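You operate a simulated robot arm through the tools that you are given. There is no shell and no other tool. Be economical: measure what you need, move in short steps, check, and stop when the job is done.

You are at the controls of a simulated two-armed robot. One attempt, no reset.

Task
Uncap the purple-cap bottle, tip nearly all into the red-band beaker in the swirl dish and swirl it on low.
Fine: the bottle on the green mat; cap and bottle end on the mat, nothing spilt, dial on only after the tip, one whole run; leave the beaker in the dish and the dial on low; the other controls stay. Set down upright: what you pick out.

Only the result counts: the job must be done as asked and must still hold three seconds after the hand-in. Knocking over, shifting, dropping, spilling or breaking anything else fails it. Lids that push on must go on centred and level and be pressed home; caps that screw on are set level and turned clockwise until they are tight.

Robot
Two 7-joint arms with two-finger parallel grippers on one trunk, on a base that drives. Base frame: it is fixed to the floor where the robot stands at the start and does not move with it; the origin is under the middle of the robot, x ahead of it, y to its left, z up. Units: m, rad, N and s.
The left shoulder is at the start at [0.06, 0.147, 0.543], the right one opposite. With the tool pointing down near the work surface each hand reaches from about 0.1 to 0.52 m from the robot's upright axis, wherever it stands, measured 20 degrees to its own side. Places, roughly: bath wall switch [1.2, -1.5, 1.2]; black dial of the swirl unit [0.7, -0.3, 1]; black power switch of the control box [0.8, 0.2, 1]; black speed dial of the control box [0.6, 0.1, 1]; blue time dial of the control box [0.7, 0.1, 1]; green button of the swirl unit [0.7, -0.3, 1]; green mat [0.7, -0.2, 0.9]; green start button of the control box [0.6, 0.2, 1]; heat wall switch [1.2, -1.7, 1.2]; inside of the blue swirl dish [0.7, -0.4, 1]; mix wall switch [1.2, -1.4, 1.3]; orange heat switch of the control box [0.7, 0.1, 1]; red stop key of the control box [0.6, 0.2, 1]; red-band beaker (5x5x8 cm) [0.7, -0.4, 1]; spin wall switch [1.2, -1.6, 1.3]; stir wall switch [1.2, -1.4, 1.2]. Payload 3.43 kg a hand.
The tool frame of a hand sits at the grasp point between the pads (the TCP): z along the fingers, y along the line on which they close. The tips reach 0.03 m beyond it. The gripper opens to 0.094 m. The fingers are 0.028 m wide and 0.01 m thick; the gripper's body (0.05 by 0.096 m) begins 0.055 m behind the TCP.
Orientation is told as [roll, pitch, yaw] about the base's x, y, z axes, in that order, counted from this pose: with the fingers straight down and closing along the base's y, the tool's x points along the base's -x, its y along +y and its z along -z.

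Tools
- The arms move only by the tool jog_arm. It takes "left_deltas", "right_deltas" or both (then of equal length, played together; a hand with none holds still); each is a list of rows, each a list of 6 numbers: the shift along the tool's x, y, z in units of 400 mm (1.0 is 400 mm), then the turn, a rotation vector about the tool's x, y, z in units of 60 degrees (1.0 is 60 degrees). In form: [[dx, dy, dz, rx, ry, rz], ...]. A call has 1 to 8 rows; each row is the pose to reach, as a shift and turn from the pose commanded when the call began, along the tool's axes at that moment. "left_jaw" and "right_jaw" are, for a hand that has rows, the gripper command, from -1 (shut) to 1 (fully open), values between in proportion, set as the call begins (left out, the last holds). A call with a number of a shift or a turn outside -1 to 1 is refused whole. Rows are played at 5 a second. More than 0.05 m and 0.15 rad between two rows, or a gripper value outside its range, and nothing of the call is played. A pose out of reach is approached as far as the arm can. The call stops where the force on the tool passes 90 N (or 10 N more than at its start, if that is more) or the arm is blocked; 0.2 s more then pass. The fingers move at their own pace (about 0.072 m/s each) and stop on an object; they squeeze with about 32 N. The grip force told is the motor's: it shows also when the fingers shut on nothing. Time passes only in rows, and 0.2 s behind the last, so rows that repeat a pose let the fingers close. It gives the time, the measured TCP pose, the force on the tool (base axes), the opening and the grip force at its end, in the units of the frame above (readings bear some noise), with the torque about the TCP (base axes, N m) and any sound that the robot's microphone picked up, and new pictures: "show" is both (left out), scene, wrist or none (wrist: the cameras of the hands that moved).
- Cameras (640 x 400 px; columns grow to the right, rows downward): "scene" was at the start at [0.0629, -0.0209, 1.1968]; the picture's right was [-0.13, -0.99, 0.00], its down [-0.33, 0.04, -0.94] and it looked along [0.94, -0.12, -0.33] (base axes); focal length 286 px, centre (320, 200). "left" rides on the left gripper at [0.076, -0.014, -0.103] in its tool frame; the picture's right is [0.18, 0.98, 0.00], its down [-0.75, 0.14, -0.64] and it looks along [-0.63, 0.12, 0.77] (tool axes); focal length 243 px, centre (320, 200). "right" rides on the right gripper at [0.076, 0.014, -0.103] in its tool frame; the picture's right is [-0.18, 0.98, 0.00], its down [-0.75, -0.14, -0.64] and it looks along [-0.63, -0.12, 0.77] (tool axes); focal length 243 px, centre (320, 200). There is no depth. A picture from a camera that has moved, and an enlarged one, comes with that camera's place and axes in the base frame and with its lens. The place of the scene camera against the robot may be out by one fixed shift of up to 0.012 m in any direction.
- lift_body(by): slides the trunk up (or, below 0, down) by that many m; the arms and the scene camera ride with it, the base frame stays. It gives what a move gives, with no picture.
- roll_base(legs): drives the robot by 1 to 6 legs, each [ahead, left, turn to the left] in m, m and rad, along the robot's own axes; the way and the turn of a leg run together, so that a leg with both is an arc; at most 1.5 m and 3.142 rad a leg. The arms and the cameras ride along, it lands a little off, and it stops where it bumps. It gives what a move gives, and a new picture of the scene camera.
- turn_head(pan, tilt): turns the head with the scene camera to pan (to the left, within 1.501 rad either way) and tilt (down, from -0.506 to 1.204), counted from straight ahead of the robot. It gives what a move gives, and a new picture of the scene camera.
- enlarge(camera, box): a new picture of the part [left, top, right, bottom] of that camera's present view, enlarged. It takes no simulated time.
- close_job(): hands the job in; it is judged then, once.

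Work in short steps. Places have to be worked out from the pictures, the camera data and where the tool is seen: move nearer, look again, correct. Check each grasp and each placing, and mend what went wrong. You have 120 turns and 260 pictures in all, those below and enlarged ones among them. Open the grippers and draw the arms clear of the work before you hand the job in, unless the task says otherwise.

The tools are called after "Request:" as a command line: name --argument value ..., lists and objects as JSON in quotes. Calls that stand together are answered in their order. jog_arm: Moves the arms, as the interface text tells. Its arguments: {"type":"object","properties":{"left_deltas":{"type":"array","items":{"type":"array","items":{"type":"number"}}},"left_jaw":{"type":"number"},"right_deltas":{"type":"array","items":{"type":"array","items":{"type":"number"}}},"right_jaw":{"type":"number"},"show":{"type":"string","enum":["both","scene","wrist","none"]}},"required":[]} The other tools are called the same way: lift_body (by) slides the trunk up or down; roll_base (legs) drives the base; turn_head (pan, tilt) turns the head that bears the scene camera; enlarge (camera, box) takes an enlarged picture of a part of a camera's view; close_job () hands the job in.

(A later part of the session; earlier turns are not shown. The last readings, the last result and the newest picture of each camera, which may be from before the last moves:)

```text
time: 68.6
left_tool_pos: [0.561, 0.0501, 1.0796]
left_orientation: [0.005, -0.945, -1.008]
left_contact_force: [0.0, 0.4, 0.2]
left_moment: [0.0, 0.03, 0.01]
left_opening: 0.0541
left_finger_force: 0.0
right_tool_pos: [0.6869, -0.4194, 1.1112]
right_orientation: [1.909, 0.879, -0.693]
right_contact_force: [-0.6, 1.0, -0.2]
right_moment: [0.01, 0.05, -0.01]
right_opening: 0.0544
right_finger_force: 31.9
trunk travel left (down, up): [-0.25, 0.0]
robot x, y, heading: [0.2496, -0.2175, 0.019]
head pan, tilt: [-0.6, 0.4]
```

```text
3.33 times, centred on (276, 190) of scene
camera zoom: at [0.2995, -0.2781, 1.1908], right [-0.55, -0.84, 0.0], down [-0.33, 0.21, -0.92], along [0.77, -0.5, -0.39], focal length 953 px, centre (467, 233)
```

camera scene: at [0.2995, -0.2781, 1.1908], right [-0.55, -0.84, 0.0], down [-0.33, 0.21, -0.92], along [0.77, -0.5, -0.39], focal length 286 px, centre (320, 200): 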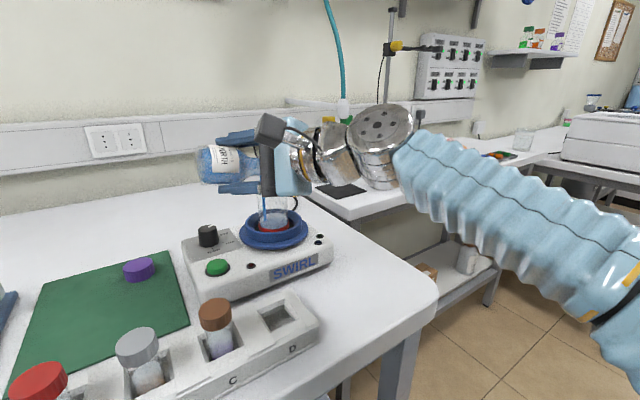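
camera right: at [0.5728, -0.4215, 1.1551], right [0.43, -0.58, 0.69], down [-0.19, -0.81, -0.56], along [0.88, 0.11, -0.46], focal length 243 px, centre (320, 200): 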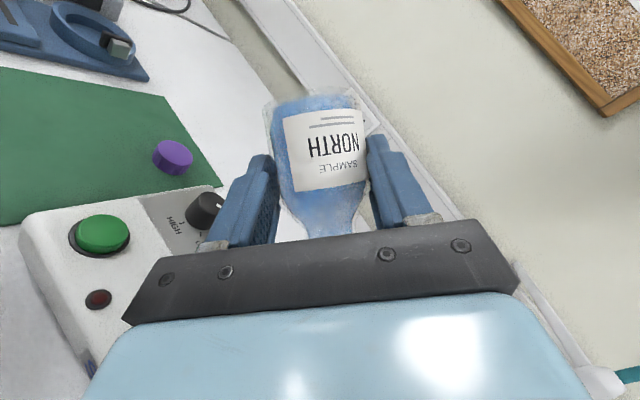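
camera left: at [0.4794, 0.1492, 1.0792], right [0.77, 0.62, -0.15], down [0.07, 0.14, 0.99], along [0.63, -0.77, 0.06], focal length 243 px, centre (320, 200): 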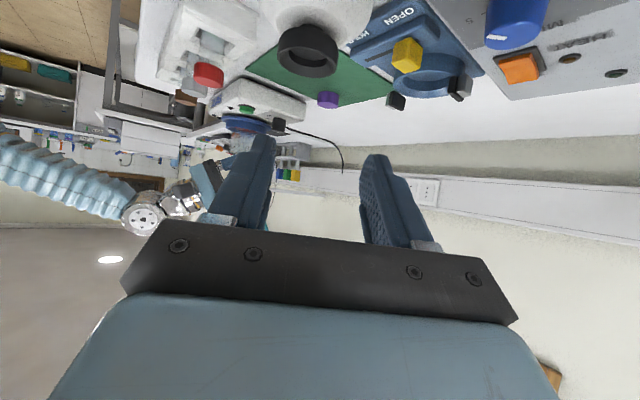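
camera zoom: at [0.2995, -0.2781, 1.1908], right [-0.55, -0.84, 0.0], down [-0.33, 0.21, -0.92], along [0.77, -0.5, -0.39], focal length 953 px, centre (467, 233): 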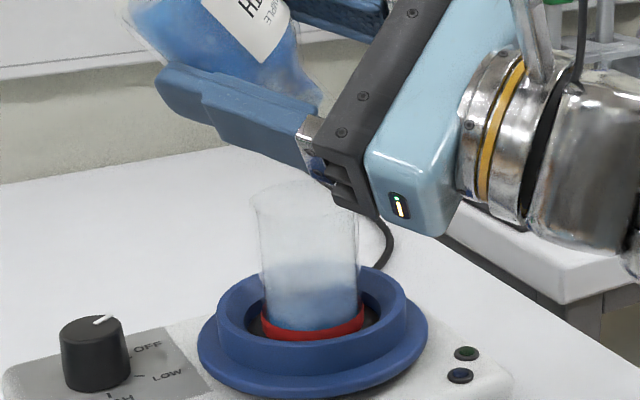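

The stream has stopped. I'll check what is left in the bottle.

Request:
enlarge --camera "right" --box '[220, 60, 460, 260]'

Request:
enlarge --camera "scene" --box '[210, 120, 306, 180]'

```text
2.00 times, centred on (340, 160) of right
camera zoom: at [0.5733, -0.4569, 1.1565], right [0.43, -0.78, 0.45], down [-0.19, -0.57, -0.8], along [0.88, 0.26, -0.4], focal length 485 px, centre (280, 280)
```

zoom: 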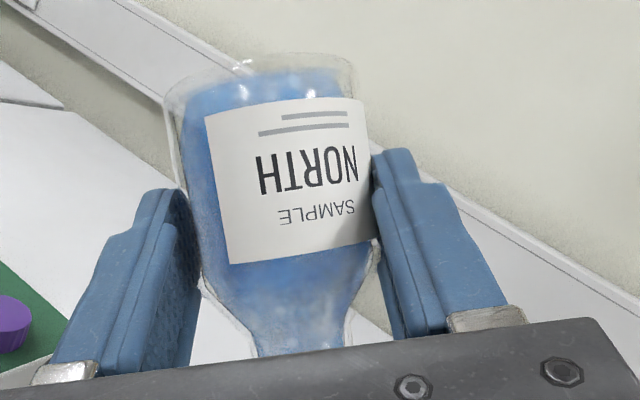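

```text
6.67 times, centred on (258, 150) of scene
camera zoom: at [0.2995, -0.2781, 1.1908], right [-0.55, -0.84, 0.0], down [-0.33, 0.21, -0.92], along [0.77, -0.5, -0.39], focal length 1906 px, centre (733, 533)
```

zoom: 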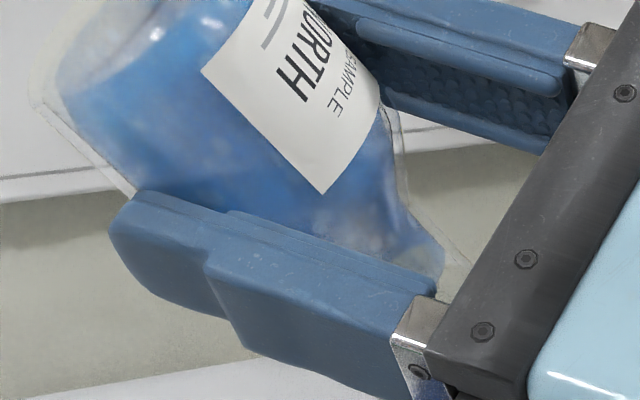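

The beaker level is consistent with nearly everything having transferred. I'll tilt further to 158° and hold a bit to drain the rest.

Request:
jog_arm --right_deltas '[[0, 0.009, -0.004, -0.0485, 0.034, 0.0805], [0.001, 0.018, -0.007, -0.097, 0.068, 0.161], [0.001, 0.027, -0.011, -0.146, 0.103, 0.2415], [0.001, 0.027, -0.011, -0.146, 0.103, 0.2415], [0.001, 0.027, -0.011, -0.146, 0.103, 0.2415], [0.001, 0.027, -0.011, -0.146, 0.103, 0.2415], [0.001, 0.027, -0.011, -0.146, 0.103, 0.2415], [0.001, 0.027, -0.011, -0.146, 0.103, 0.2415]]' --show "none"

Request:
enlarge --camera "scene" --box '[180, 110, 372, 250]'

Request:
enlarge --camera "right" --box '[220, 60, 460, 260]'

```text
time: 70.4
left_tool_pos: [0.5607, 0.0499, 1.0791]
left_orientation: [0.005, -0.944, -1.008]
left_contact_force: [-0.2, 0.0, -0.3]
left_moment: [0.01, -0.06, 0.01]
left_opening: 0.054
left_finger_force: 0.0
right_tool_pos: [0.6886, -0.428, 1.1163]
right_orientation: [2.391, 1.035, -0.294]
right_contact_force: [-0.1, -0.3, -0.7]
right_moment: [-0.03, 0.02, 0.03]
right_opening: 0.0547
right_finger_force: 32.4
trunk travel left (down, up): [-0.25, 0.0]
robot x, y, heading: [0.2532, -0.2154, 0.018]
head pan, tilt: [-0.6, 0.4]
```

```text
2.86 times, centred on (276, 180) of scene
camera zoom: at [0.2995, -0.2781, 1.1908], right [-0.55, -0.84, 0.0], down [-0.33, 0.21, -0.92], along [0.77, -0.5, -0.39], focal length 817 px, centre (446, 257)
```

zoom: 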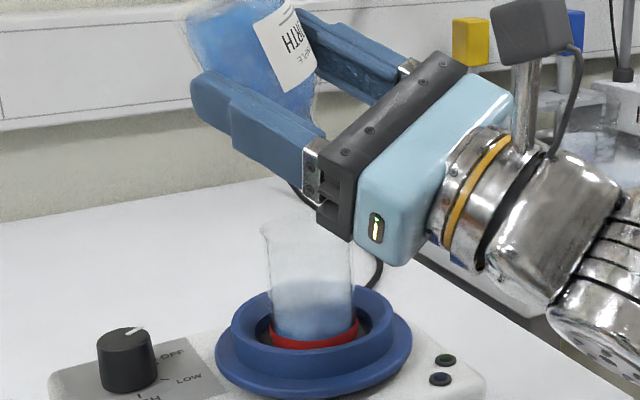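

```text
2.00 times, centred on (340, 160) of right
camera zoom: at [0.5743, -0.4792, 1.1489], right [0.43, -0.88, 0.18], down [-0.19, -0.29, -0.94], along [0.88, 0.37, -0.3], focal length 485 px, centre (280, 280)
```

zoom: 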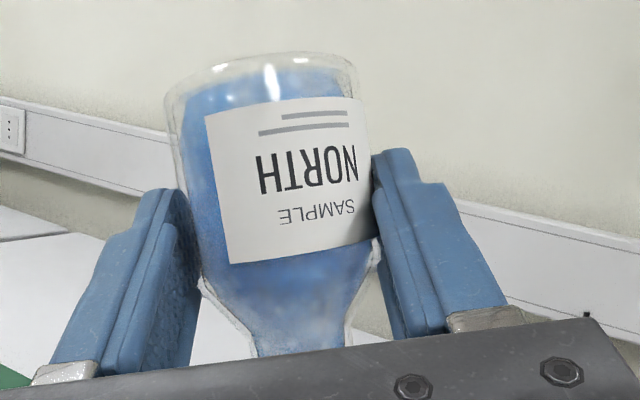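

The flow has ended. I'll tilt the bottle back along the same path to 95°, mouth staying over the beaker.

Request:
jog_arm --right_deltas '[[-0.0035, -0.012, 0.003, 0.0638, -0.0449, -0.1056], [-0.007, -0.0245, 0.006, 0.1275, -0.0898, -0.2112], [-0.013, -0.0416, 0.01, 0.1913, -0.1346, -0.3169], [-0.02, -0.06, 0.014, 0.255, -0.1795, -0.4225], [-0.026, -0.077, 0.0172, 0.3188, -0.2244, -0.5281], [-0.036, -0.0945, 0.0185, 0.3825, -0.2693, -0.6337], [-0.0447, -0.111, 0.0198, 0.4463, -0.3141, -0.7394], [-0.054, -0.1275, 0.021, 0.51, -0.359, -0.845]]' --show "scene"

```text
time: 72.2
left_tool_pos: [0.5613, 0.0496, 1.0802]
left_orientation: [0.007, -0.942, -1.008]
left_contact_force: [0.2, -0.6, 0.1]
left_moment: [-0.02, -0.02, 0.04]
left_opening: 0.0541
left_finger_force: 0.1
right_tool_pos: [0.6871, -0.3833, 1.0855]
right_orientation: [1.316, 0.256, -1.036]
right_contact_force: [-0.5, 1.0, -0.9]
right_moment: [-0.02, -0.01, 0.02]
right_opening: 0.0546
right_finger_force: 32.2
trunk travel left (down, up): [-0.25, 0.0]
robot x, y, heading: [0.2525, -0.2166, 0.023]
head pan, tilt: [-0.6, 0.4]
camera scene: at [0.2995, -0.2781, 1.1908], right [-0.55, -0.84, 0.0], down [-0.33, 0.21, -0.92], along [0.77, -0.5, -0.39], focal length 286 px, centre (320, 200)
```

scene: 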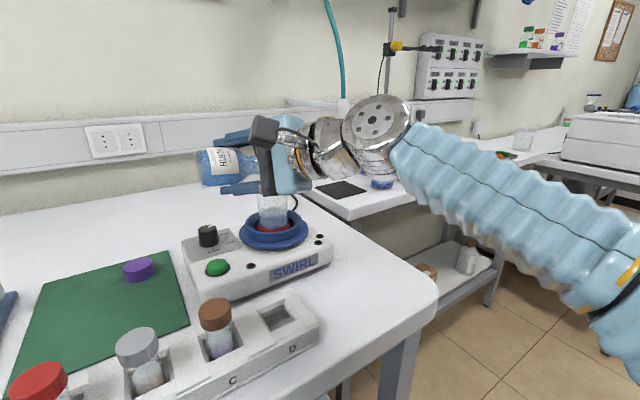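

I'll continue righting the bottle to 40° while drawing it back left of the beaker.

Request:
jog_arm --right_deltas '[[-0.0024, -0.012, 0.004, 0.0648, -0.0456, -0.1073], [-0.005, -0.025, 0.008, 0.1296, -0.0912, -0.2147], [-0.0075, -0.0375, 0.012, 0.1944, -0.1368, -0.322], [0.03, -0.034, 0.032, 0.2511, -0.1767, -0.4159], [0.063, -0.03, 0.051, 0.2835, -0.1995, -0.4696], [0.071, -0.032, 0.057, 0.3402, -0.2394, -0.5635], [0.079, -0.035, 0.063, 0.3969, -0.2793, -0.6574], [0.087, -0.037, 0.068, 0.4455, -0.3135, -0.7379]]' --show "wrist"

```text
time: 74.0
left_tool_pos: [0.5599, 0.0496, 1.0807]
left_orientation: [0.004, -0.943, -1.007]
left_contact_force: [-0.2, -0.2, 0.0]
left_moment: [0.02, 0.04, -0.01]
left_opening: 0.0542
left_finger_force: 0.1
right_tool_pos: [0.6873, -0.3387, 1.0717]
right_orientation: [0.806, -0.573, -0.95]
right_contact_force: [-0.4, 0.0, 0.1]
right_moment: [-0.01, 0.0, 0.0]
right_opening: 0.0548
right_finger_force: 32.4
trunk travel left (down, up): [-0.25, 0.0]
robot x, y, heading: [0.2477, -0.2174, 0.02]
head pan, tilt: [-0.6, 0.4]
camera right: at [0.572, -0.2895, 1.0997], right [0.42, 0.58, 0.7], down [-0.19, -0.69, 0.7], along [0.89, -0.43, -0.18], focal length 243 px, centre (320, 200)
```

right: 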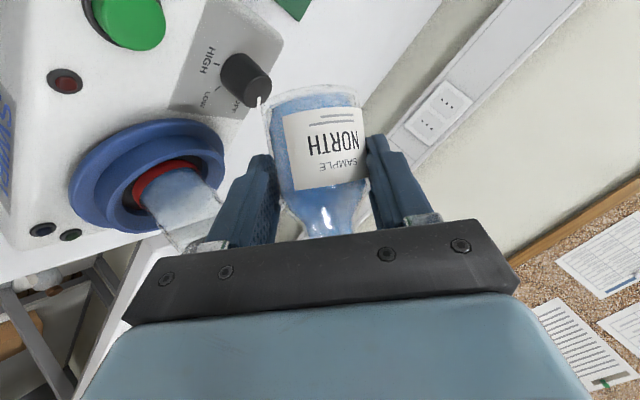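

I'll bring the bottle fully upright, moving it left away from the swirl unit.

Request:
jog_arm --right_deltas '[[0.013, 0.008, -0.003, 0.065, -0.0456, -0.1074], [0.027, 0.016, -0.0055, 0.13, -0.0912, -0.2148], [0.04, 0.023, -0.008, 0.194, -0.1368, -0.3222], [0.054, 0.031, -0.011, 0.259, -0.1824, -0.4296], [0.067, 0.039, -0.0135, 0.324, -0.228, -0.537], [0.067, 0.039, -0.0135, 0.324, -0.228, -0.537]]' --show "wrist"

Request:
enlarge --camera "right" --box '[220, 60, 460, 260]'

```text
time: 75.4
left_tool_pos: [0.5602, 0.0487, 1.0796]
left_orientation: [0.004, -0.943, -1.007]
left_contact_force: [0.0, 0.0, 0.5]
left_moment: [0.0, 0.02, -0.02]
left_opening: 0.0539
left_finger_force: 0.0
right_tool_pos: [0.6739, -0.309, 1.0705]
right_orientation: [0.006, -1.028, -0.343]
right_contact_force: [0.3, 0.3, -2.3]
right_moment: [0.0, 0.01, -0.01]
right_opening: 0.0546
right_finger_force: 32.3
trunk travel left (down, up): [-0.25, 0.0]
robot x, y, heading: [0.2552, -0.2168, 0.021]
head pan, tilt: [-0.6, 0.4]
camera right: at [0.5587, -0.2531, 1.0585], right [0.42, 0.89, 0.16], down [-0.2, -0.08, 0.98], along [0.89, -0.44, 0.14], focal length 243 px, centre (320, 200)
```

right: 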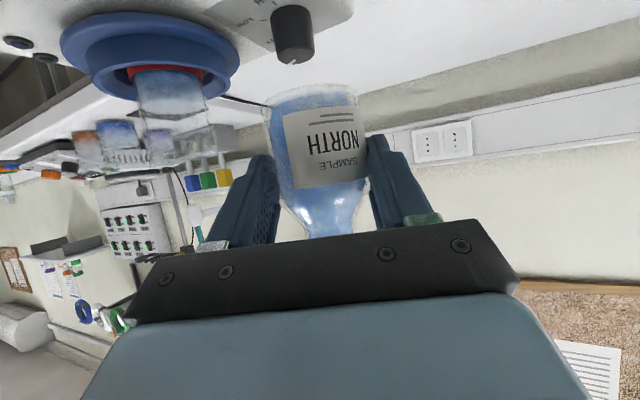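

```text
2.00 times, centred on (340, 160) of right
camera zoom: at [0.5587, -0.2531, 1.0585], right [0.42, 0.89, 0.16], down [-0.2, -0.08, 0.98], along [0.89, -0.44, 0.14], focal length 485 px, centre (280, 280)
```

zoom: 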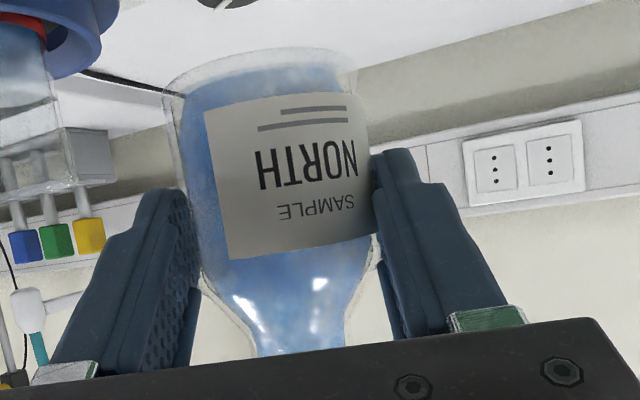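

The bottle is upright again and its bottom liquid band is gone, leaving only film. I'll carry it back above its original place on the mat with the original yaw.

Request:
jog_arm --right_deltas '[[-0.004, 0.07, 0.0147, -0.099, 0, -0.06], [-0.008, 0.1405, 0.0293, -0.198, 0, -0.1195], [-0.012, 0.211, 0.044, -0.297, 0, -0.179], [-0.016, 0.281, 0.0587, -0.396, 0, -0.239], [-0.02, 0.351, 0.0733, -0.495, 0, -0.299], [-0.024, 0.4215, 0.088, -0.594, 0, -0.3585], [-0.024, 0.4215, 0.088, -0.594, 0, -0.3585]]' --show "wrist"

Request:
turn_head --pan -0.35 --tilt 0.5

```text
time: 77.0
left_tool_pos: [0.5604, 0.0498, 1.0802]
left_orientation: [0.003, -0.945, -1.007]
left_contact_force: [-0.1, 0.5, -0.1]
left_moment: [-0.01, -0.03, 0.01]
left_opening: 0.0541
left_finger_force: 0.1
right_tool_pos: [0.765, -0.1629, 1.0621]
right_orientation: [0.004, -1.029, 0.383]
right_contact_force: [0.5, -0.1, -1.2]
right_moment: [-0.02, 0.02, 0.01]
right_opening: 0.0549
right_finger_force: 31.8
trunk travel left (down, up): [-0.25, 0.0]
robot x, y, heading: [0.2502, -0.218, 0.021]
head pan, tilt: [-0.6, 0.4]
camera right: at [0.6412, -0.1985, 1.0507], right [-0.28, 0.95, 0.16], down [-0.1, -0.19, 0.98], along [0.95, 0.26, 0.15], focal length 243 px, centre (320, 200)
```

right: 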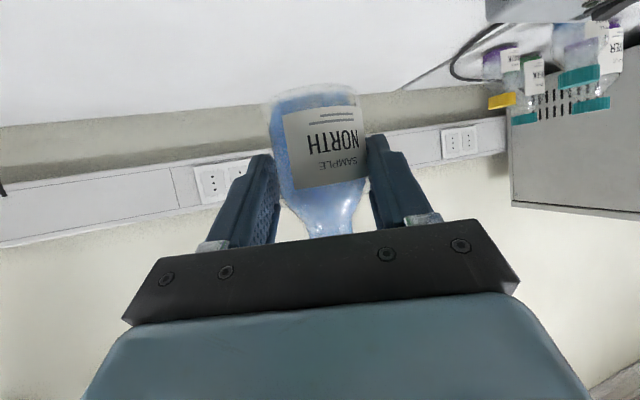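

```text
time: 77.8
left_tool_pos: [0.5599, 0.0488, 1.0805]
left_orientation: [0.005, -0.945, -1.007]
left_contact_force: [0.0, -0.5, 0.3]
left_moment: [-0.02, 0.01, 0.01]
left_opening: 0.054
left_finger_force: 0.0
right_tool_pos: [0.7635, -0.1628, 1.0634]
right_orientation: [0.005, -1.029, 0.382]
right_contact_force: [0.7, 0.1, -1.3]
right_moment: [0.0, 0.0, -0.02]
right_opening: 0.0546
right_finger_force: 32.2
trunk travel left (down, up): [-0.25, 0.0]
robot x, y, heading: [0.2524, -0.2156, 0.026]
head pan, tilt: [-0.351, 0.499]
camera scene: at [0.3081, -0.2568, 1.1817], right [-0.33, -0.95, 0.0], down [-0.45, 0.16, -0.88], along [0.83, -0.29, -0.48], focal length 286 px, centre (320, 200)
```

scene: 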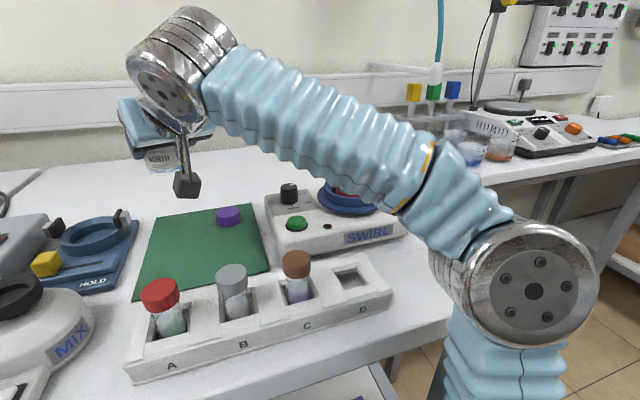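

All clear below. I'll lower the bottle to about 6 mm above the mat.

Request:
jog_arm --right_deltas '[[0.056, 0, 0.034, 0, -0.003, 0], [0.1125, 0, 0.0675, 0, -0.006, 0], [0.169, 0, 0.101, 0, -0.009, 0], [0.225, 0, 0.135, 0, -0.0115, 0], [0.225, 0, 0.135, 0, -0.0115, 0]]' --show "both"

```text
time: 79.0
left_tool_pos: [0.5598, 0.0496, 1.0798]
left_orientation: [0.002, -0.942, -1.007]
left_contact_force: [-0.2, 0.7, 1.0]
left_moment: [-0.01, 0.01, -0.01]
left_opening: 0.0542
left_finger_force: 0.1
right_tool_pos: [0.764, -0.1625, 0.957]
right_orientation: [0.005, -1.043, 0.382]
right_contact_force: [0.2, 0.7, -1.6]
right_moment: [-0.02, 0.05, 0.03]
right_opening: 0.0547
right_finger_force: 32.3
trunk travel left (down, up): [-0.25, 0.0]
robot x, y, heading: [0.25, -0.214, 0.02]
head pan, tilt: [-0.351, 0.499]
camera scene: at [0.3081, -0.2568, 1.1817], right [-0.32, -0.95, 0.0], down [-0.45, 0.16, -0.88], along [0.83, -0.28, -0.48], focal length 286 px, centre (320, 200)
camera right: at [0.6406, -0.1971, 0.9426], right [-0.28, 0.94, 0.16], down [-0.11, -0.2, 0.97], along [0.95, 0.26, 0.16], focal length 243 px, centre (320, 200)
```

scene: 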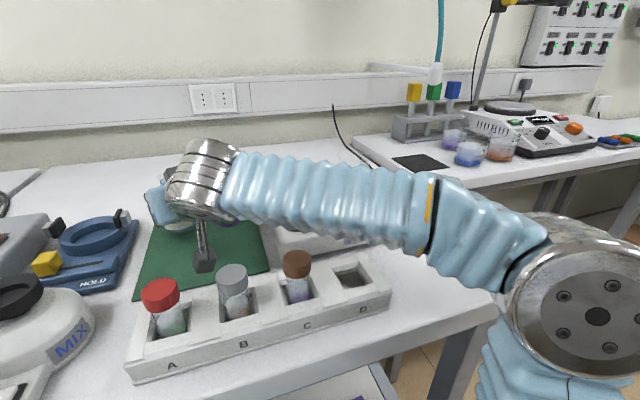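
right: 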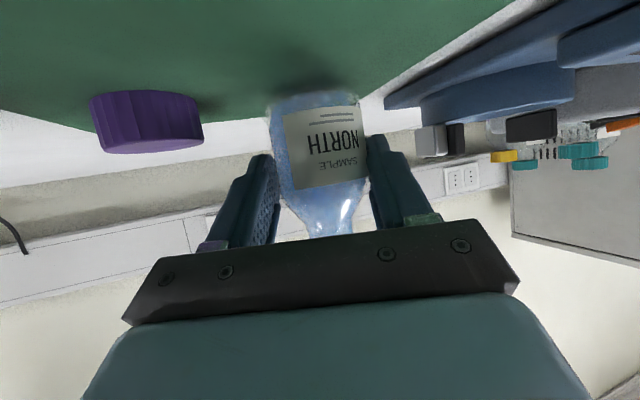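

The cap is clear of the fingers. I'll lower the last few mm until contact.

Request:
jog_arm --right_deltas '[[0.0065, 0, 0.004, 0, 0, 0], [0.013, 0, 0.0078, 0, 0, 0], [0.013, 0, 0.0078, 0, 0, 0]]' --show "none"

```text
time: 79.8
left_tool_pos: [0.5587, 0.0495, 1.0808]
left_orientation: [0.007, -0.945, -1.009]
left_contact_force: [-0.7, -0.8, -0.6]
left_moment: [-0.03, -0.03, -0.01]
left_opening: 0.0542
left_finger_force: 0.0
right_tool_pos: [0.7629, -0.1619, 0.9528]
right_orientation: [0.006, -1.049, 0.381]
right_contact_force: [6.4, -2.5, 18.0]
right_moment: [-0.14, -0.23, -0.01]
right_opening: 0.0548
right_finger_force: 32.1
trunk travel left (down, up): [-0.25, 0.0]
robot x, y, heading: [0.2522, -0.2186, 0.024]
head pan, tilt: [-0.351, 0.499]
```

It is in contact with 18 N upward. I'll ease 2 mm up and open the right gripper modestly.

Request:
jog_arm --right_deltas '[[-0.0043, 0, -0.0026, 0, 0, 0], [-0.0043, 0, -0.0026, 0, 0, 0]]' --show "none"

Request:
jog_arm --right_deltas '[[0, 0, 0, 0, 0, 0], [0, 0, 0, 0, 0, 0], [0, 0, 0, 0, 0, 0]]' --right_jaw 0.48 --show "wrist"

Request:
enlarge --camera "left" --box '[200, 30, 440, 180]'

```text
time: 80.4
left_tool_pos: [0.5595, 0.0503, 1.0816]
left_orientation: [0.005, -0.944, -1.008]
left_contact_force: [-0.4, 0.0, 0.4]
left_moment: [0.0, -0.01, -0.01]
left_opening: 0.054
left_finger_force: 0.1
right_tool_pos: [0.7627, -0.1628, 0.9535]
right_orientation: [0.005, -1.044, 0.382]
right_contact_force: [6.1, 0.2, 17.5]
right_moment: [-0.09, -0.22, 0.0]
right_opening: 0.0544
right_finger_force: 32.6
trunk travel left (down, up): [-0.25, 0.0]
robot x, y, heading: [0.2536, -0.2194, 0.019]
head pan, tilt: [-0.351, 0.499]
```

```text
time: 81.2
left_tool_pos: [0.561, 0.0499, 1.0796]
left_orientation: [0.005, -0.943, -1.006]
left_contact_force: [-0.4, -0.1, 0.5]
left_moment: [-0.04, 0.01, 0.01]
left_opening: 0.0541
left_finger_force: 0.0
right_tool_pos: [0.763, -0.1625, 0.9517]
right_orientation: [0.006, -1.04, 0.382]
right_contact_force: [0.1, -0.4, -0.2]
right_moment: [-0.03, 0.0, 0.0]
right_opening: 0.0698
right_finger_force: 0.1
trunk travel left (down, up): [-0.25, 0.0]
robot x, y, heading: [0.2475, -0.2176, 0.024]
head pan, tilt: [-0.351, 0.499]
camera right: at [0.6408, -0.1974, 0.9384], right [-0.28, 0.94, 0.16], down [-0.11, -0.2, 0.97], along [0.95, 0.26, 0.16], focal length 243 px, centre (320, 200)
```

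right: 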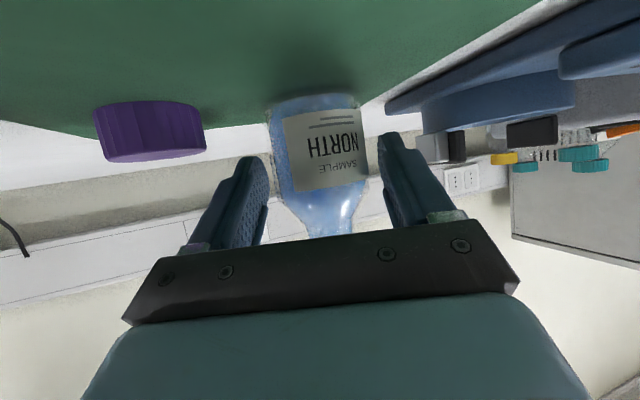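

```text
2.67 times, centred on (320, 105) of left
camera zoom: at [0.4794, 0.149, 1.0792], right [0.77, 0.62, -0.15], down [0.07, 0.14, 0.99], along [0.63, -0.77, 0.06], focal length 647 px, centre (320, 453)
```

zoom: 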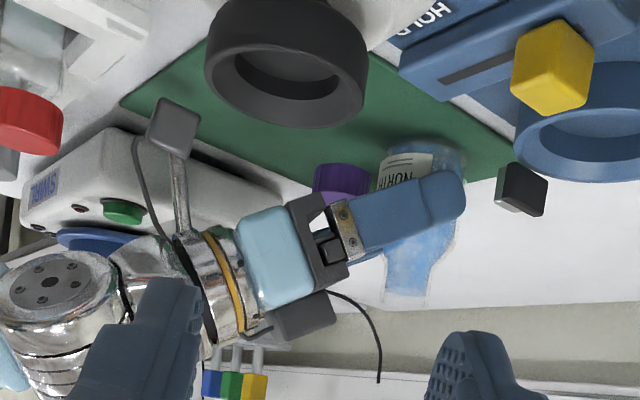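

The bottle stands upright on the mat. I'll withdraw the right hand straight up.

Request:
jog_arm --right_deltas '[[-0.043, 0, -0.025, 0, 0, 0], [-0.108, 0, -0.063, 0, 0, 0], [-0.173, 0, -0.101, 0, 0, 0], [-0.259, 0, -0.152, 0, 0, 0]]' --show "wrist"

Request:
enlarge --camera "left" --box '[200, 30, 440, 180]'

```text
time: 82.2
left_tool_pos: [0.5588, 0.0489, 1.0799]
left_orientation: [0.004, -0.943, -1.007]
left_contact_force: [-0.6, -0.7, 0.8]
left_moment: [0.02, -0.02, -0.01]
left_opening: 0.0539
left_finger_force: 0.1
right_tool_pos: [0.7652, -0.1617, 1.0739]
right_orientation: [0.003, -1.041, 0.386]
right_contact_force: [-0.1, 0.0, 0.1]
right_moment: [-0.02, 0.02, 0.04]
right_opening: 0.0697
right_finger_force: 0.1
trunk travel left (down, up): [-0.25, 0.0]
robot x, y, heading: [0.253, -0.2175, 0.02]
head pan, tilt: [-0.351, 0.499]
camera right: at [0.6418, -0.1974, 1.0599], right [-0.28, 0.95, 0.16], down [-0.11, -0.2, 0.97], along [0.95, 0.26, 0.16], focal length 243 px, centre (320, 200)
```

right: 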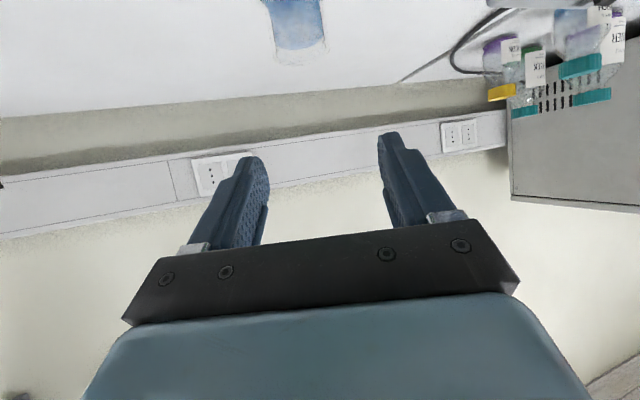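

```text
2.67 times, centred on (320, 105) of left
camera zoom: at [0.4795, 0.149, 1.0791], right [0.77, 0.62, -0.15], down [0.07, 0.14, 0.99], along [0.63, -0.77, 0.06], focal length 647 px, centre (320, 453)
```

zoom: 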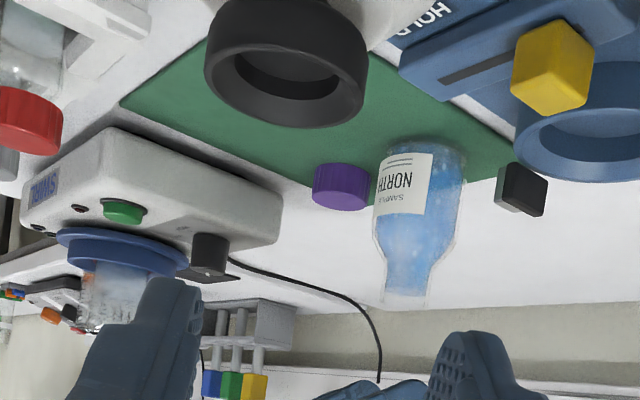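

I'll look closer at the bottle and beaker to verify the transfer.

Request:
enlarge --camera "left" --box '[320, 75, 400, 150]'

Request:
enlarge --camera "scene" --box '[130, 120, 400, 270]'

```text
5.33 times, centred on (360, 112) of left
camera zoom: at [0.4795, 0.149, 1.0791], right [0.77, 0.62, -0.15], down [0.07, 0.14, 0.99], along [0.63, -0.77, 0.06], focal length 1294 px, centre (107, 667)
```

zoom: 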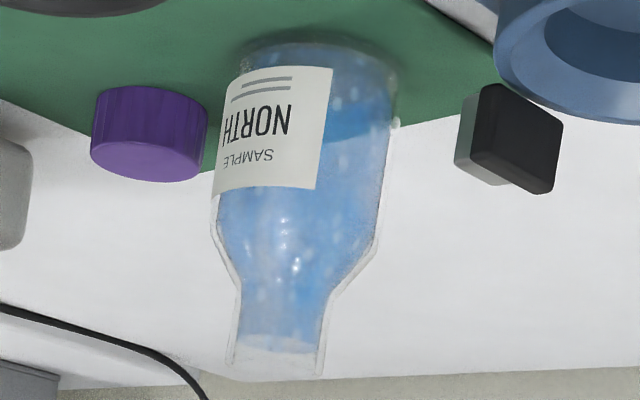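

```text
2.37 times, centred on (265, 195) of scene
camera zoom: at [0.3081, -0.2568, 1.1816], right [-0.32, -0.95, 0.0], down [-0.45, 0.16, -0.88], along [0.83, -0.28, -0.48], focal length 678 px, centre (450, 212)
```

zoom: 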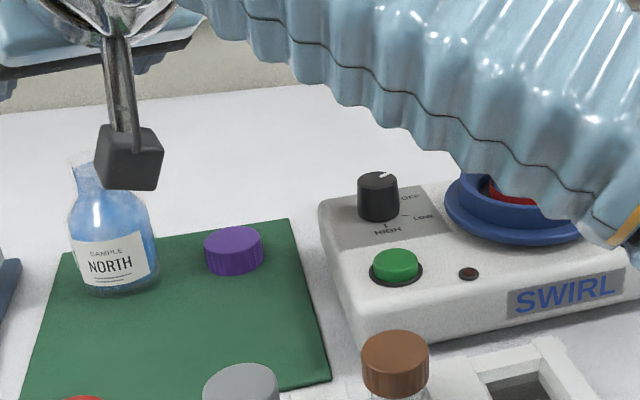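

The bottle shows only film and the beaker holds the liquid. The knob triangulates to about (0.727,-0.340,0.964). I'll move the right hand toward it at height, yawing to 0.15.

Request:
jog_arm --right_deltas '[[0.037, -0.068, -0.051, 0.039, 0, 0.0228], [0.074, -0.136, -0.102, 0.078, 0, 0.0455], [0.11, -0.203, -0.153, 0.117, 0, 0.0683], [0.147, -0.271, -0.204, 0.1556, 0, 0.091], [0.184, -0.339, -0.255, 0.1945, 0, 0.1138], [0.184, -0.339, -0.255, 0.1945, 0, 0.1138]]' --right_jaw 0.28 --show "wrist"

```text
time: 83.6
left_tool_pos: [0.5608, 0.0495, 1.0809]
left_orientation: [0.005, -0.944, -1.007]
left_contact_force: [0.5, -0.5, 0.1]
left_moment: [0.03, -0.01, 0.02]
left_opening: 0.0538
left_finger_force: 0.1
right_tool_pos: [0.6973, -0.3329, 1.06]
right_orientation: [0.005, -1.042, 0.144]
right_contact_force: [-0.2, -1.7, 0.1]
right_moment: [0.01, -0.02, -0.01]
right_opening: 0.0602
right_finger_force: 0.0
trunk travel left (down, up): [-0.25, 0.0]
robot x, y, heading: [0.2503, -0.2199, 0.02]
head pan, tilt: [-0.351, 0.499]
camera right: at [0.5704, -0.3387, 1.0451], right [-0.05, 0.99, 0.16], down [-0.15, -0.17, 0.97], along [0.99, 0.03, 0.16], focal length 243 px, centre (320, 200)
```

right: 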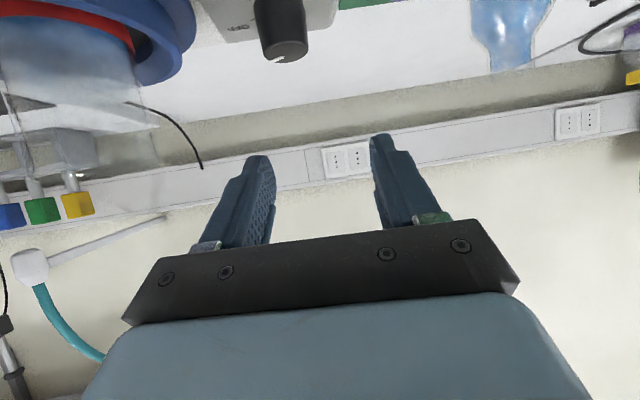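

The knob top is confirmed near (0.725,-0.340,0.98). I'll steepen the fingers to about 46° below horizontal and lower to z≈1.03.

Request:
jog_arm --right_deltas '[[0.03, -0.01, 0.02, 0, 0.13, 0], [0.0625, -0.021, 0.042, 0, 0.262, 0], [0.0625, -0.021, 0.042, 0, 0.262, 0]]' --show "wrist"

Request:
enlarge --camera "right" --box '[200, 20, 440, 170]'

```text
time: 84.4
left_tool_pos: [0.5586, 0.049, 1.0805]
left_orientation: [0.005, -0.943, -1.007]
left_contact_force: [-0.7, -0.3, -0.3]
left_moment: [0.01, 0.02, 0.03]
left_opening: 0.0541
left_finger_force: 0.0
right_tool_pos: [0.702, -0.3406, 1.03]
right_orientation: [0.002, -0.768, 0.148]
right_contact_force: [0.2, -0.2, -0.1]
right_moment: [0.0, 0.01, 0.02]
right_opening: 0.0601
right_finger_force: 0.0
trunk travel left (down, up): [-0.25, 0.0]
robot x, y, heading: [0.2519, -0.2214, 0.02]
head pan, tilt: [-0.351, 0.499]
camera right: at [0.5758, -0.3461, 1.0505], right [-0.02, 0.99, 0.13], down [0.12, -0.13, 0.98], along [0.99, 0.03, -0.12], focal length 243 px, centre (320, 200)
```

right: 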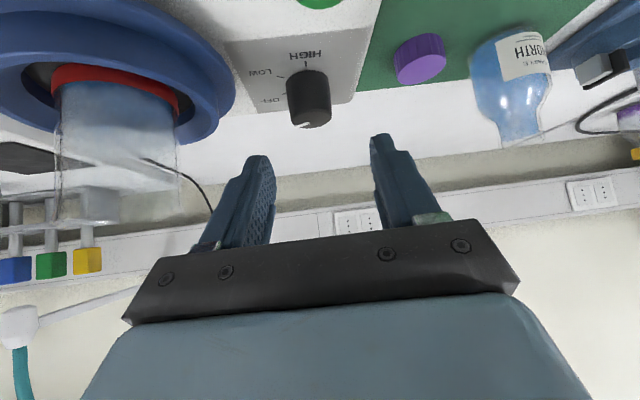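

```text
2.67 times, centred on (320, 95) of right
camera zoom: at [0.5758, -0.3461, 1.0505], right [-0.02, 0.99, 0.13], down [0.12, -0.13, 0.98], along [0.99, 0.03, -0.12], focal length 647 px, centre (320, 480)
```

zoom: 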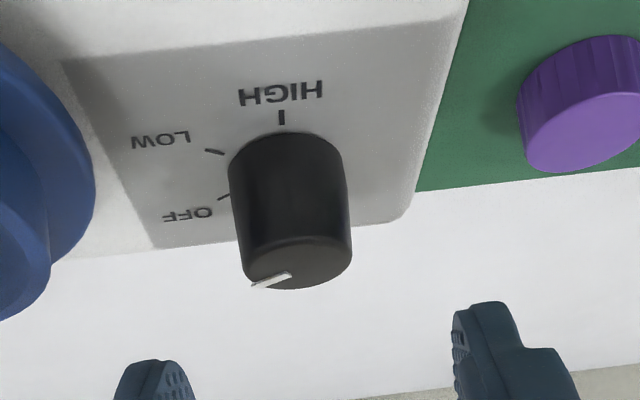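

The pointer is at OFF (about -40°), and LOW is about 65–70° clockwise, toward -y. I'll descend to straddle the knob.

Request:
jog_arm --right_deltas '[[0.036, -0.003, 0.045, 0, 0, 0], [0.0715, -0.007, 0.091, 0, 0, 0], [0.0715, -0.007, 0.091, 0, 0, 0]]' --show "wrist"

Request:
enlarge --camera "right" --box '[200, 60, 440, 210]'

Request:
enlarge --camera "left" --box '[160, 50, 400, 200]'

```text
time: 85.2
left_tool_pos: [0.5598, 0.0506, 1.0808]
left_orientation: [0.006, -0.946, -1.007]
left_contact_force: [-0.7, -0.2, 0.3]
left_moment: [-0.02, 0.0, 0.02]
left_opening: 0.0541
left_finger_force: 0.0
right_tool_pos: [0.7056, -0.3444, 0.985]
right_orientation: [0.006, -0.768, 0.147]
right_contact_force: [-0.8, 0.2, -0.4]
right_moment: [0.0, -0.01, 0.01]
right_opening: 0.0604
right_finger_force: 0.1
trunk travel left (down, up): [-0.25, 0.0]
robot x, y, heading: [0.253, -0.2166, 0.023]
head pan, tilt: [-0.351, 0.499]
camera right: at [0.5792, -0.3498, 1.0055], right [-0.02, 0.99, 0.13], down [0.12, -0.13, 0.98], along [0.99, 0.03, -0.11], focal length 243 px, centre (320, 200)
```

right: 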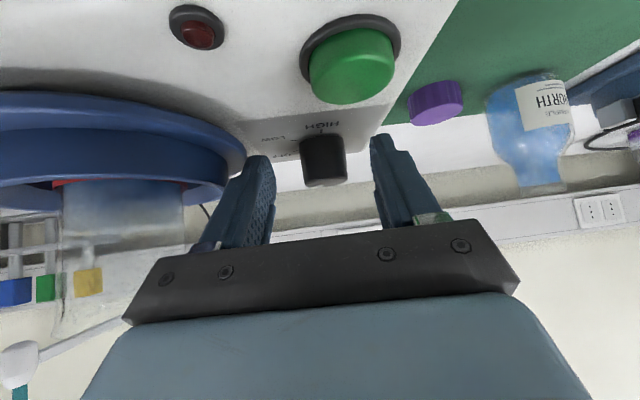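

```text
2.67 times, centred on (320, 135) of right
camera zoom: at [0.5792, -0.3498, 1.0055], right [-0.02, 0.99, 0.13], down [0.12, -0.13, 0.98], along [0.99, 0.03, -0.11], focal length 647 px, centre (320, 373)
```

zoom: 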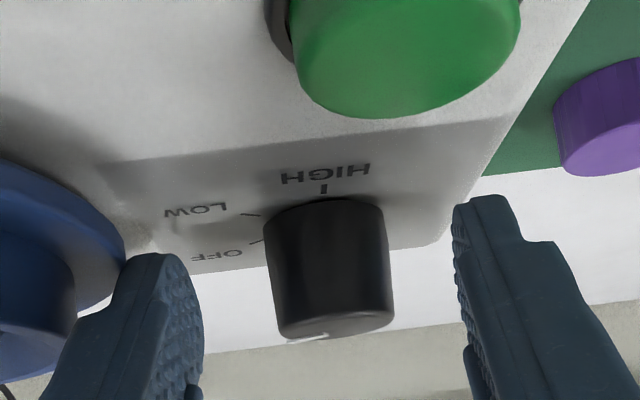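

```text
2.67 times, centred on (280, 125) of left
camera zoom: at [0.4794, 0.1489, 1.0792], right [0.77, 0.62, -0.15], down [0.07, 0.14, 0.99], along [0.63, -0.77, 0.06], focal length 647 px, centre (427, 400)
```

zoom: 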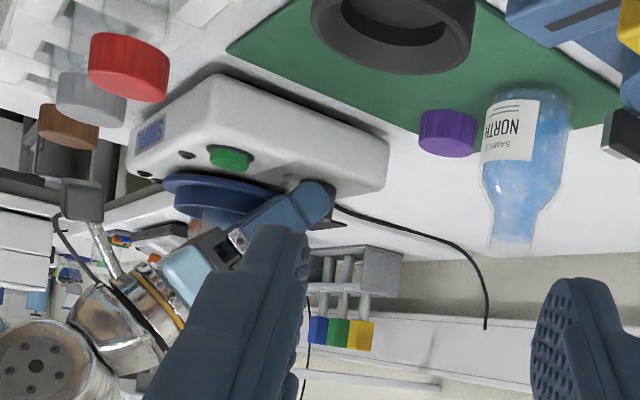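

The knob sits centred between the pads. I'll close gently on it.

Request:
jog_arm --right_deltas '[[0, 0, 0, 0, 0, 0], [0, 0, 0, 0, 0, 0], [0, 0, 0, 0, 0, 0]]' --right_jaw -1 --show "wrist"

Request:
enlarge --camera "right" --box '[200, 60, 440, 210]'

```text
time: 86.0
left_tool_pos: [0.5589, 0.0494, 1.0792]
left_orientation: [0.002, -0.945, -1.007]
left_contact_force: [-1.0, -0.2, 0.5]
left_moment: [-0.02, 0.01, 0.01]
left_opening: 0.0543
left_finger_force: 0.1
right_tool_pos: [0.7057, -0.342, 0.9856]
right_orientation: [0.003, -0.768, 0.146]
right_contact_force: [-1.0, 6.0, -2.8]
right_moment: [0.17, -0.18, 0.2]
right_opening: 0.0283
right_finger_force: 45.0
trunk travel left (down, up): [-0.25, 0.0]
robot x, y, heading: [0.2503, -0.2172, 0.021]
head pan, tilt: [-0.351, 0.499]
camera right: at [0.5789, -0.3487, 1.0056], right [-0.02, 0.99, 0.13], down [0.12, -0.13, 0.98], along [0.99, 0.03, -0.11], focal length 243 px, centre (320, 200)
```

right: 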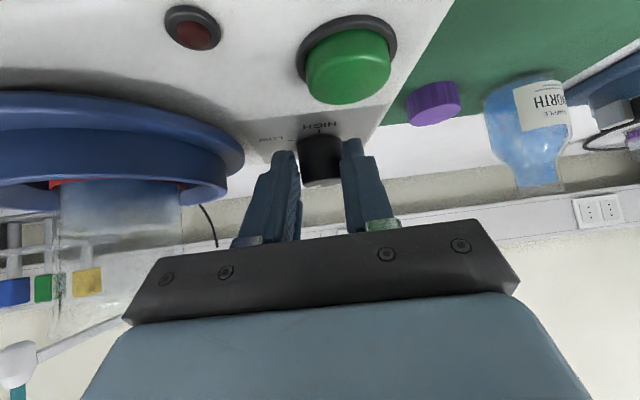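

```text
2.67 times, centred on (320, 135) of right
camera zoom: at [0.5789, -0.3487, 1.0056], right [-0.02, 0.99, 0.13], down [0.12, -0.13, 0.98], along [0.99, 0.03, -0.11], focal length 647 px, centre (320, 373)
```

zoom: 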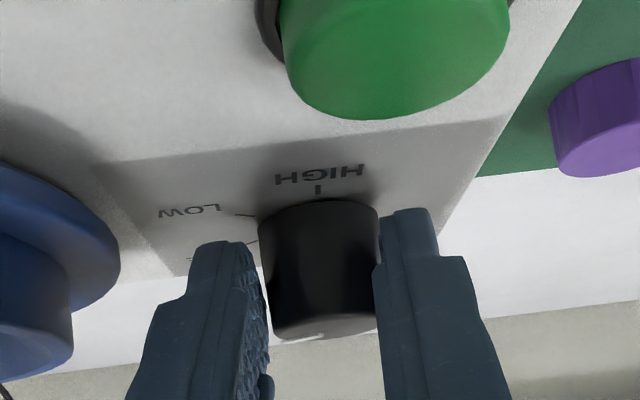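

Gripped at 0.028 m. I'll turn the dial clockwise by 0.59 rad about its axis and check.

Request:
jog_arm --right_deltas '[[0, 0.008, 0, 0.0982, 0, 0.1016], [-0.002, 0.016, 0.002, 0.1964, 0, 0.2032], [-0.004, 0.024, 0.004, 0.2946, 0, 0.3048], [-0.007, 0.031, 0.0065, 0.3928, 0, 0.4064], [-0.007, 0.031, 0.0065, 0.3928, 0, 0.4064]]' --show "wrist"

Request:
enlarge --camera "right" --box '[200, 60, 440, 210]'

Request:
enlarge --camera "scene" --box '[200, 140, 400, 265]'

```text
time: 87.2
left_tool_pos: [0.5579, 0.0529, 1.0802]
left_orientation: [0.003, -0.948, -1.006]
left_contact_force: [-0.1, -1.3, 0.6]
left_moment: [-0.03, 0.0, 0.01]
left_opening: 0.0542
left_finger_force: 0.0
right_tool_pos: [0.7081, -0.327, 0.9851]
right_orientation: [0.003, -0.767, -0.441]
right_contact_force: [-9.0, 33.0, 1.2]
right_moment: [0.83, 0.49, 0.68]
right_opening: 0.0283
right_finger_force: 44.6
trunk travel left (down, up): [-0.25, 0.0]
robot x, y, heading: [0.252, -0.2142, 0.018]
head pan, tilt: [-0.351, 0.499]
camera right: at [0.5998, -0.2616, 1.0058], right [0.54, 0.83, 0.13], down [0.03, -0.17, 0.98], along [0.84, -0.53, -0.11], focal length 243 px, centre (320, 200)
```

right: 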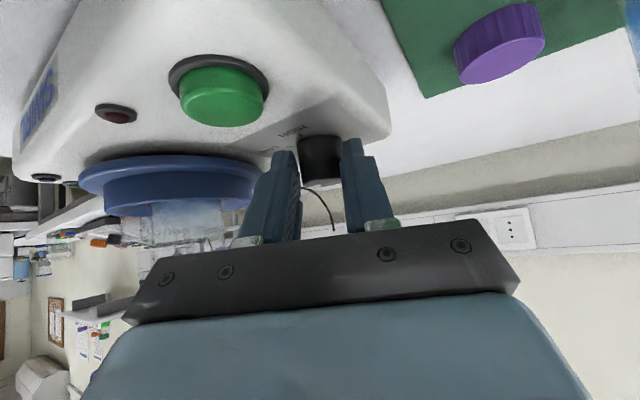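

```text
2.67 times, centred on (320, 135) of right
camera zoom: at [0.5998, -0.2616, 1.0058], right [0.54, 0.83, 0.13], down [0.03, -0.17, 0.98], along [0.84, -0.53, -0.11], focal length 647 px, centre (320, 373)
```

zoom: 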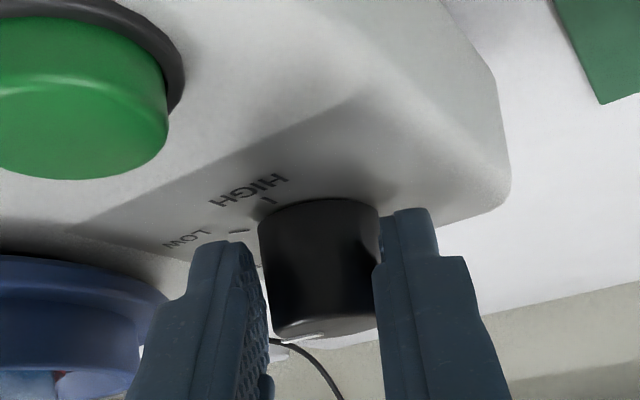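

```text
3.20 times, centred on (300, 202) of scene
camera zoom: at [0.3069, -0.2533, 1.1818], right [-0.32, -0.95, 0.0], down [-0.45, 0.15, -0.88], along [0.83, -0.29, -0.48], focal length 915 px, centre (384, 192)
```

zoom: 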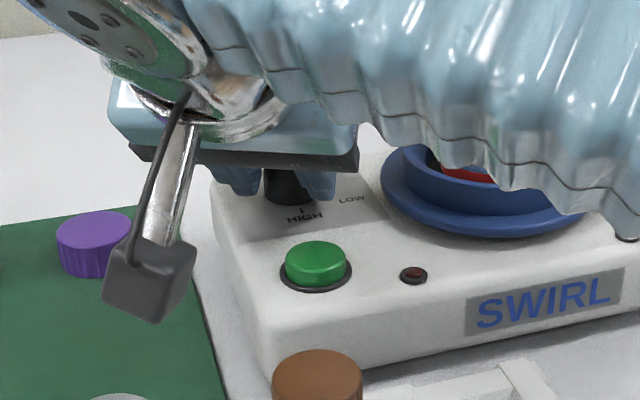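

The side force shows the knob axis lies about 28 mm ahead, so I'll correct for that. I'll continue clockwise another 0.59 rad.

Request:
jog_arm --right_deltas '[[0.001, 0.018, -0.001, 0.0982, 0, 0.1016], [0, 0.028, 0, 0.1964, 0, 0.2032], [-0.003, 0.038, 0.003, 0.2946, 0, 0.3048], [-0.007, 0.047, 0.0065, 0.3928, 0, 0.4064], [-0.007, 0.047, 0.0065, 0.3928, 0, 0.4064]]' --show "wrist"

Request:
enlarge --camera "right" --box '[200, 60, 440, 210]'

Request:
enlarge --camera "scene" --box '[200, 140, 400, 265]'

```text
time: 88.4
left_tool_pos: [0.5586, 0.052, 1.0805]
left_orientation: [0.005, -0.946, -1.007]
left_contact_force: [-0.5, 0.0, -0.4]
left_moment: [0.01, -0.01, 0.0]
left_opening: 0.0538
left_finger_force: 0.1
right_tool_pos: [0.7177, -0.3149, 0.9861]
right_orientation: [0.005, -0.771, -1.037]
right_contact_force: [-3.2, 19.3, 21.9]
right_moment: [-0.07, -0.16, 0.2]
right_opening: 0.0282
right_finger_force: 45.1
trunk travel left (down, up): [-0.25, 0.0]
robot x, y, heading: [0.2502, -0.2161, 0.019]
head pan, tilt: [-0.351, 0.499]
camera right: at [0.6666, -0.2003, 1.0055], right [0.91, 0.39, 0.13], down [-0.08, -0.16, 0.98], along [0.4, -0.91, -0.11], focal length 243 px, centre (320, 200)
```

right: 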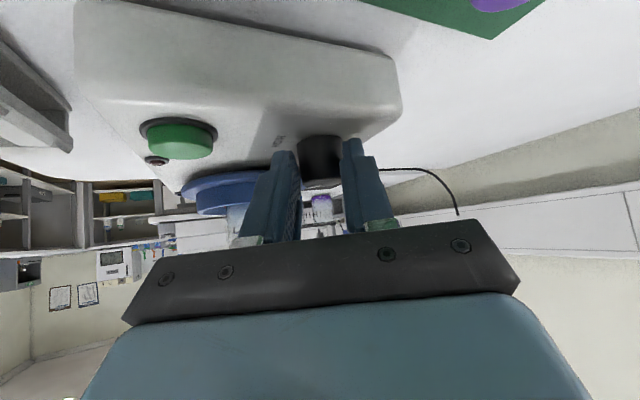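

```text
2.67 times, centred on (320, 135) of right
camera zoom: at [0.6666, -0.2003, 1.0055], right [0.91, 0.39, 0.13], down [-0.08, -0.16, 0.98], along [0.4, -0.91, -0.11], focal length 647 px, centre (320, 373)
```

zoom: 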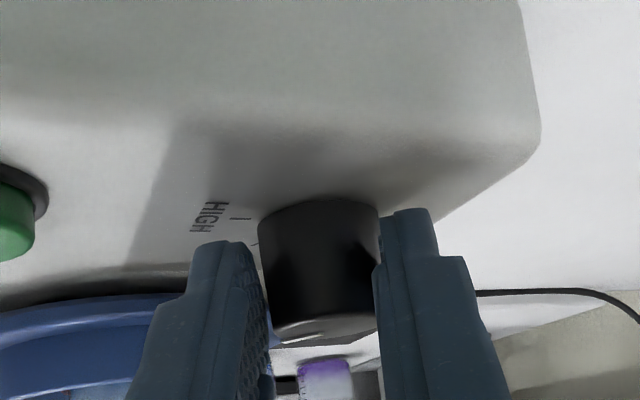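

```text
3.20 times, centred on (300, 202) of scene
camera zoom: at [0.3066, -0.2546, 1.1821], right [-0.32, -0.95, 0.0], down [-0.45, 0.15, -0.88], along [0.83, -0.29, -0.48], focal length 915 px, centre (384, 192)
```

zoom: 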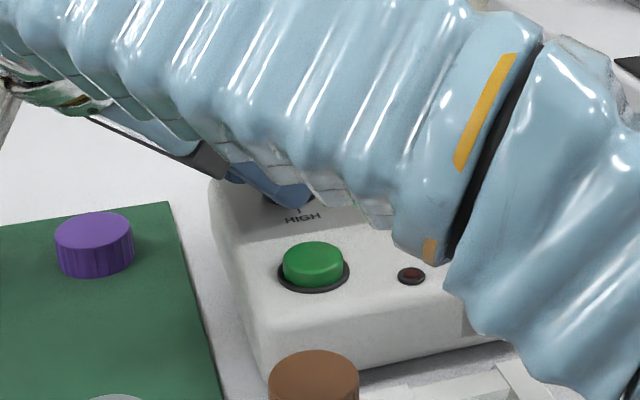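

Turned about 67° in total. I'll open the fingers, rise, and check where the pointer sits.

Request:
jog_arm --right_deltas '[[0, 0, 0, 0, 0, 0], [0, 0, 0, 0, 0, 0], [-0.035, 0, -0.036, 0, 0, 0], [-0.0695, 0, -0.072, 0, 0, 0]]' --right_jaw 0.28 --show "wrist"

Request:
enlarge --camera "right" --box '[200, 20, 440, 170]'

```text
time: 89.4
left_tool_pos: [0.5603, 0.0487, 1.0807]
left_orientation: [0.005, -0.944, -1.007]
left_contact_force: [0.7, -0.6, 0.2]
left_moment: [0.0, 0.0, -0.02]
left_opening: 0.054
left_finger_force: 0.0
right_tool_pos: [0.7212, -0.3164, 1.0235]
right_orientation: [0.0, -0.766, -1.033]
right_contact_force: [-0.3, -0.8, -0.1]
right_moment: [0.0, -0.03, -0.03]
right_opening: 0.0603
right_finger_force: 0.1
trunk travel left (down, up): [-0.25, 0.0]
robot x, y, heading: [0.2542, -0.2188, 0.021]
head pan, tilt: [-0.351, 0.499]
camera right: at [0.6684, -0.2021, 1.0445], right [0.91, 0.39, 0.13], down [-0.07, -0.16, 0.99], along [0.4, -0.91, -0.12], focal length 243 px, centre (320, 200)
```

right: 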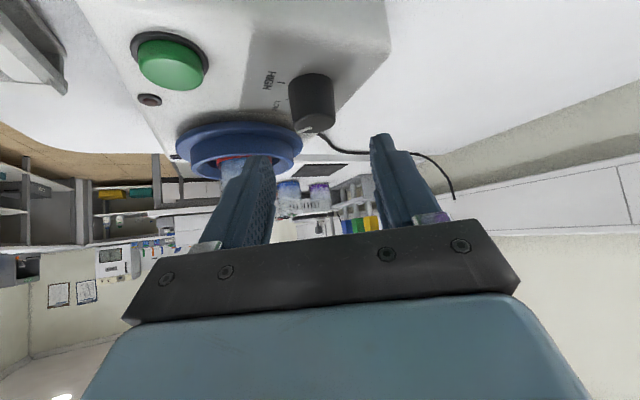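

```text
2.67 times, centred on (320, 95) of right
camera zoom: at [0.6684, -0.2021, 1.0445], right [0.91, 0.39, 0.13], down [-0.07, -0.16, 0.99], along [0.4, -0.91, -0.12], focal length 647 px, centre (320, 480)
```

zoom: 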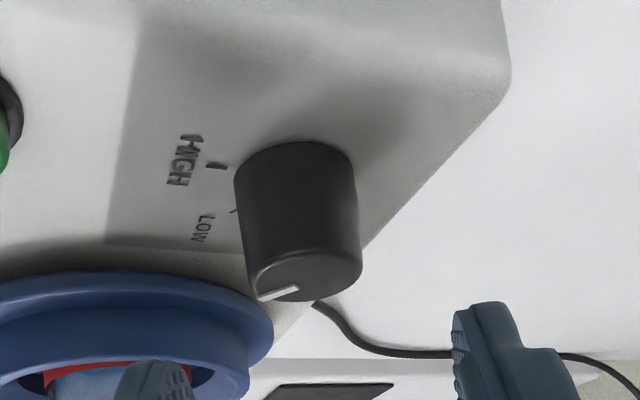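

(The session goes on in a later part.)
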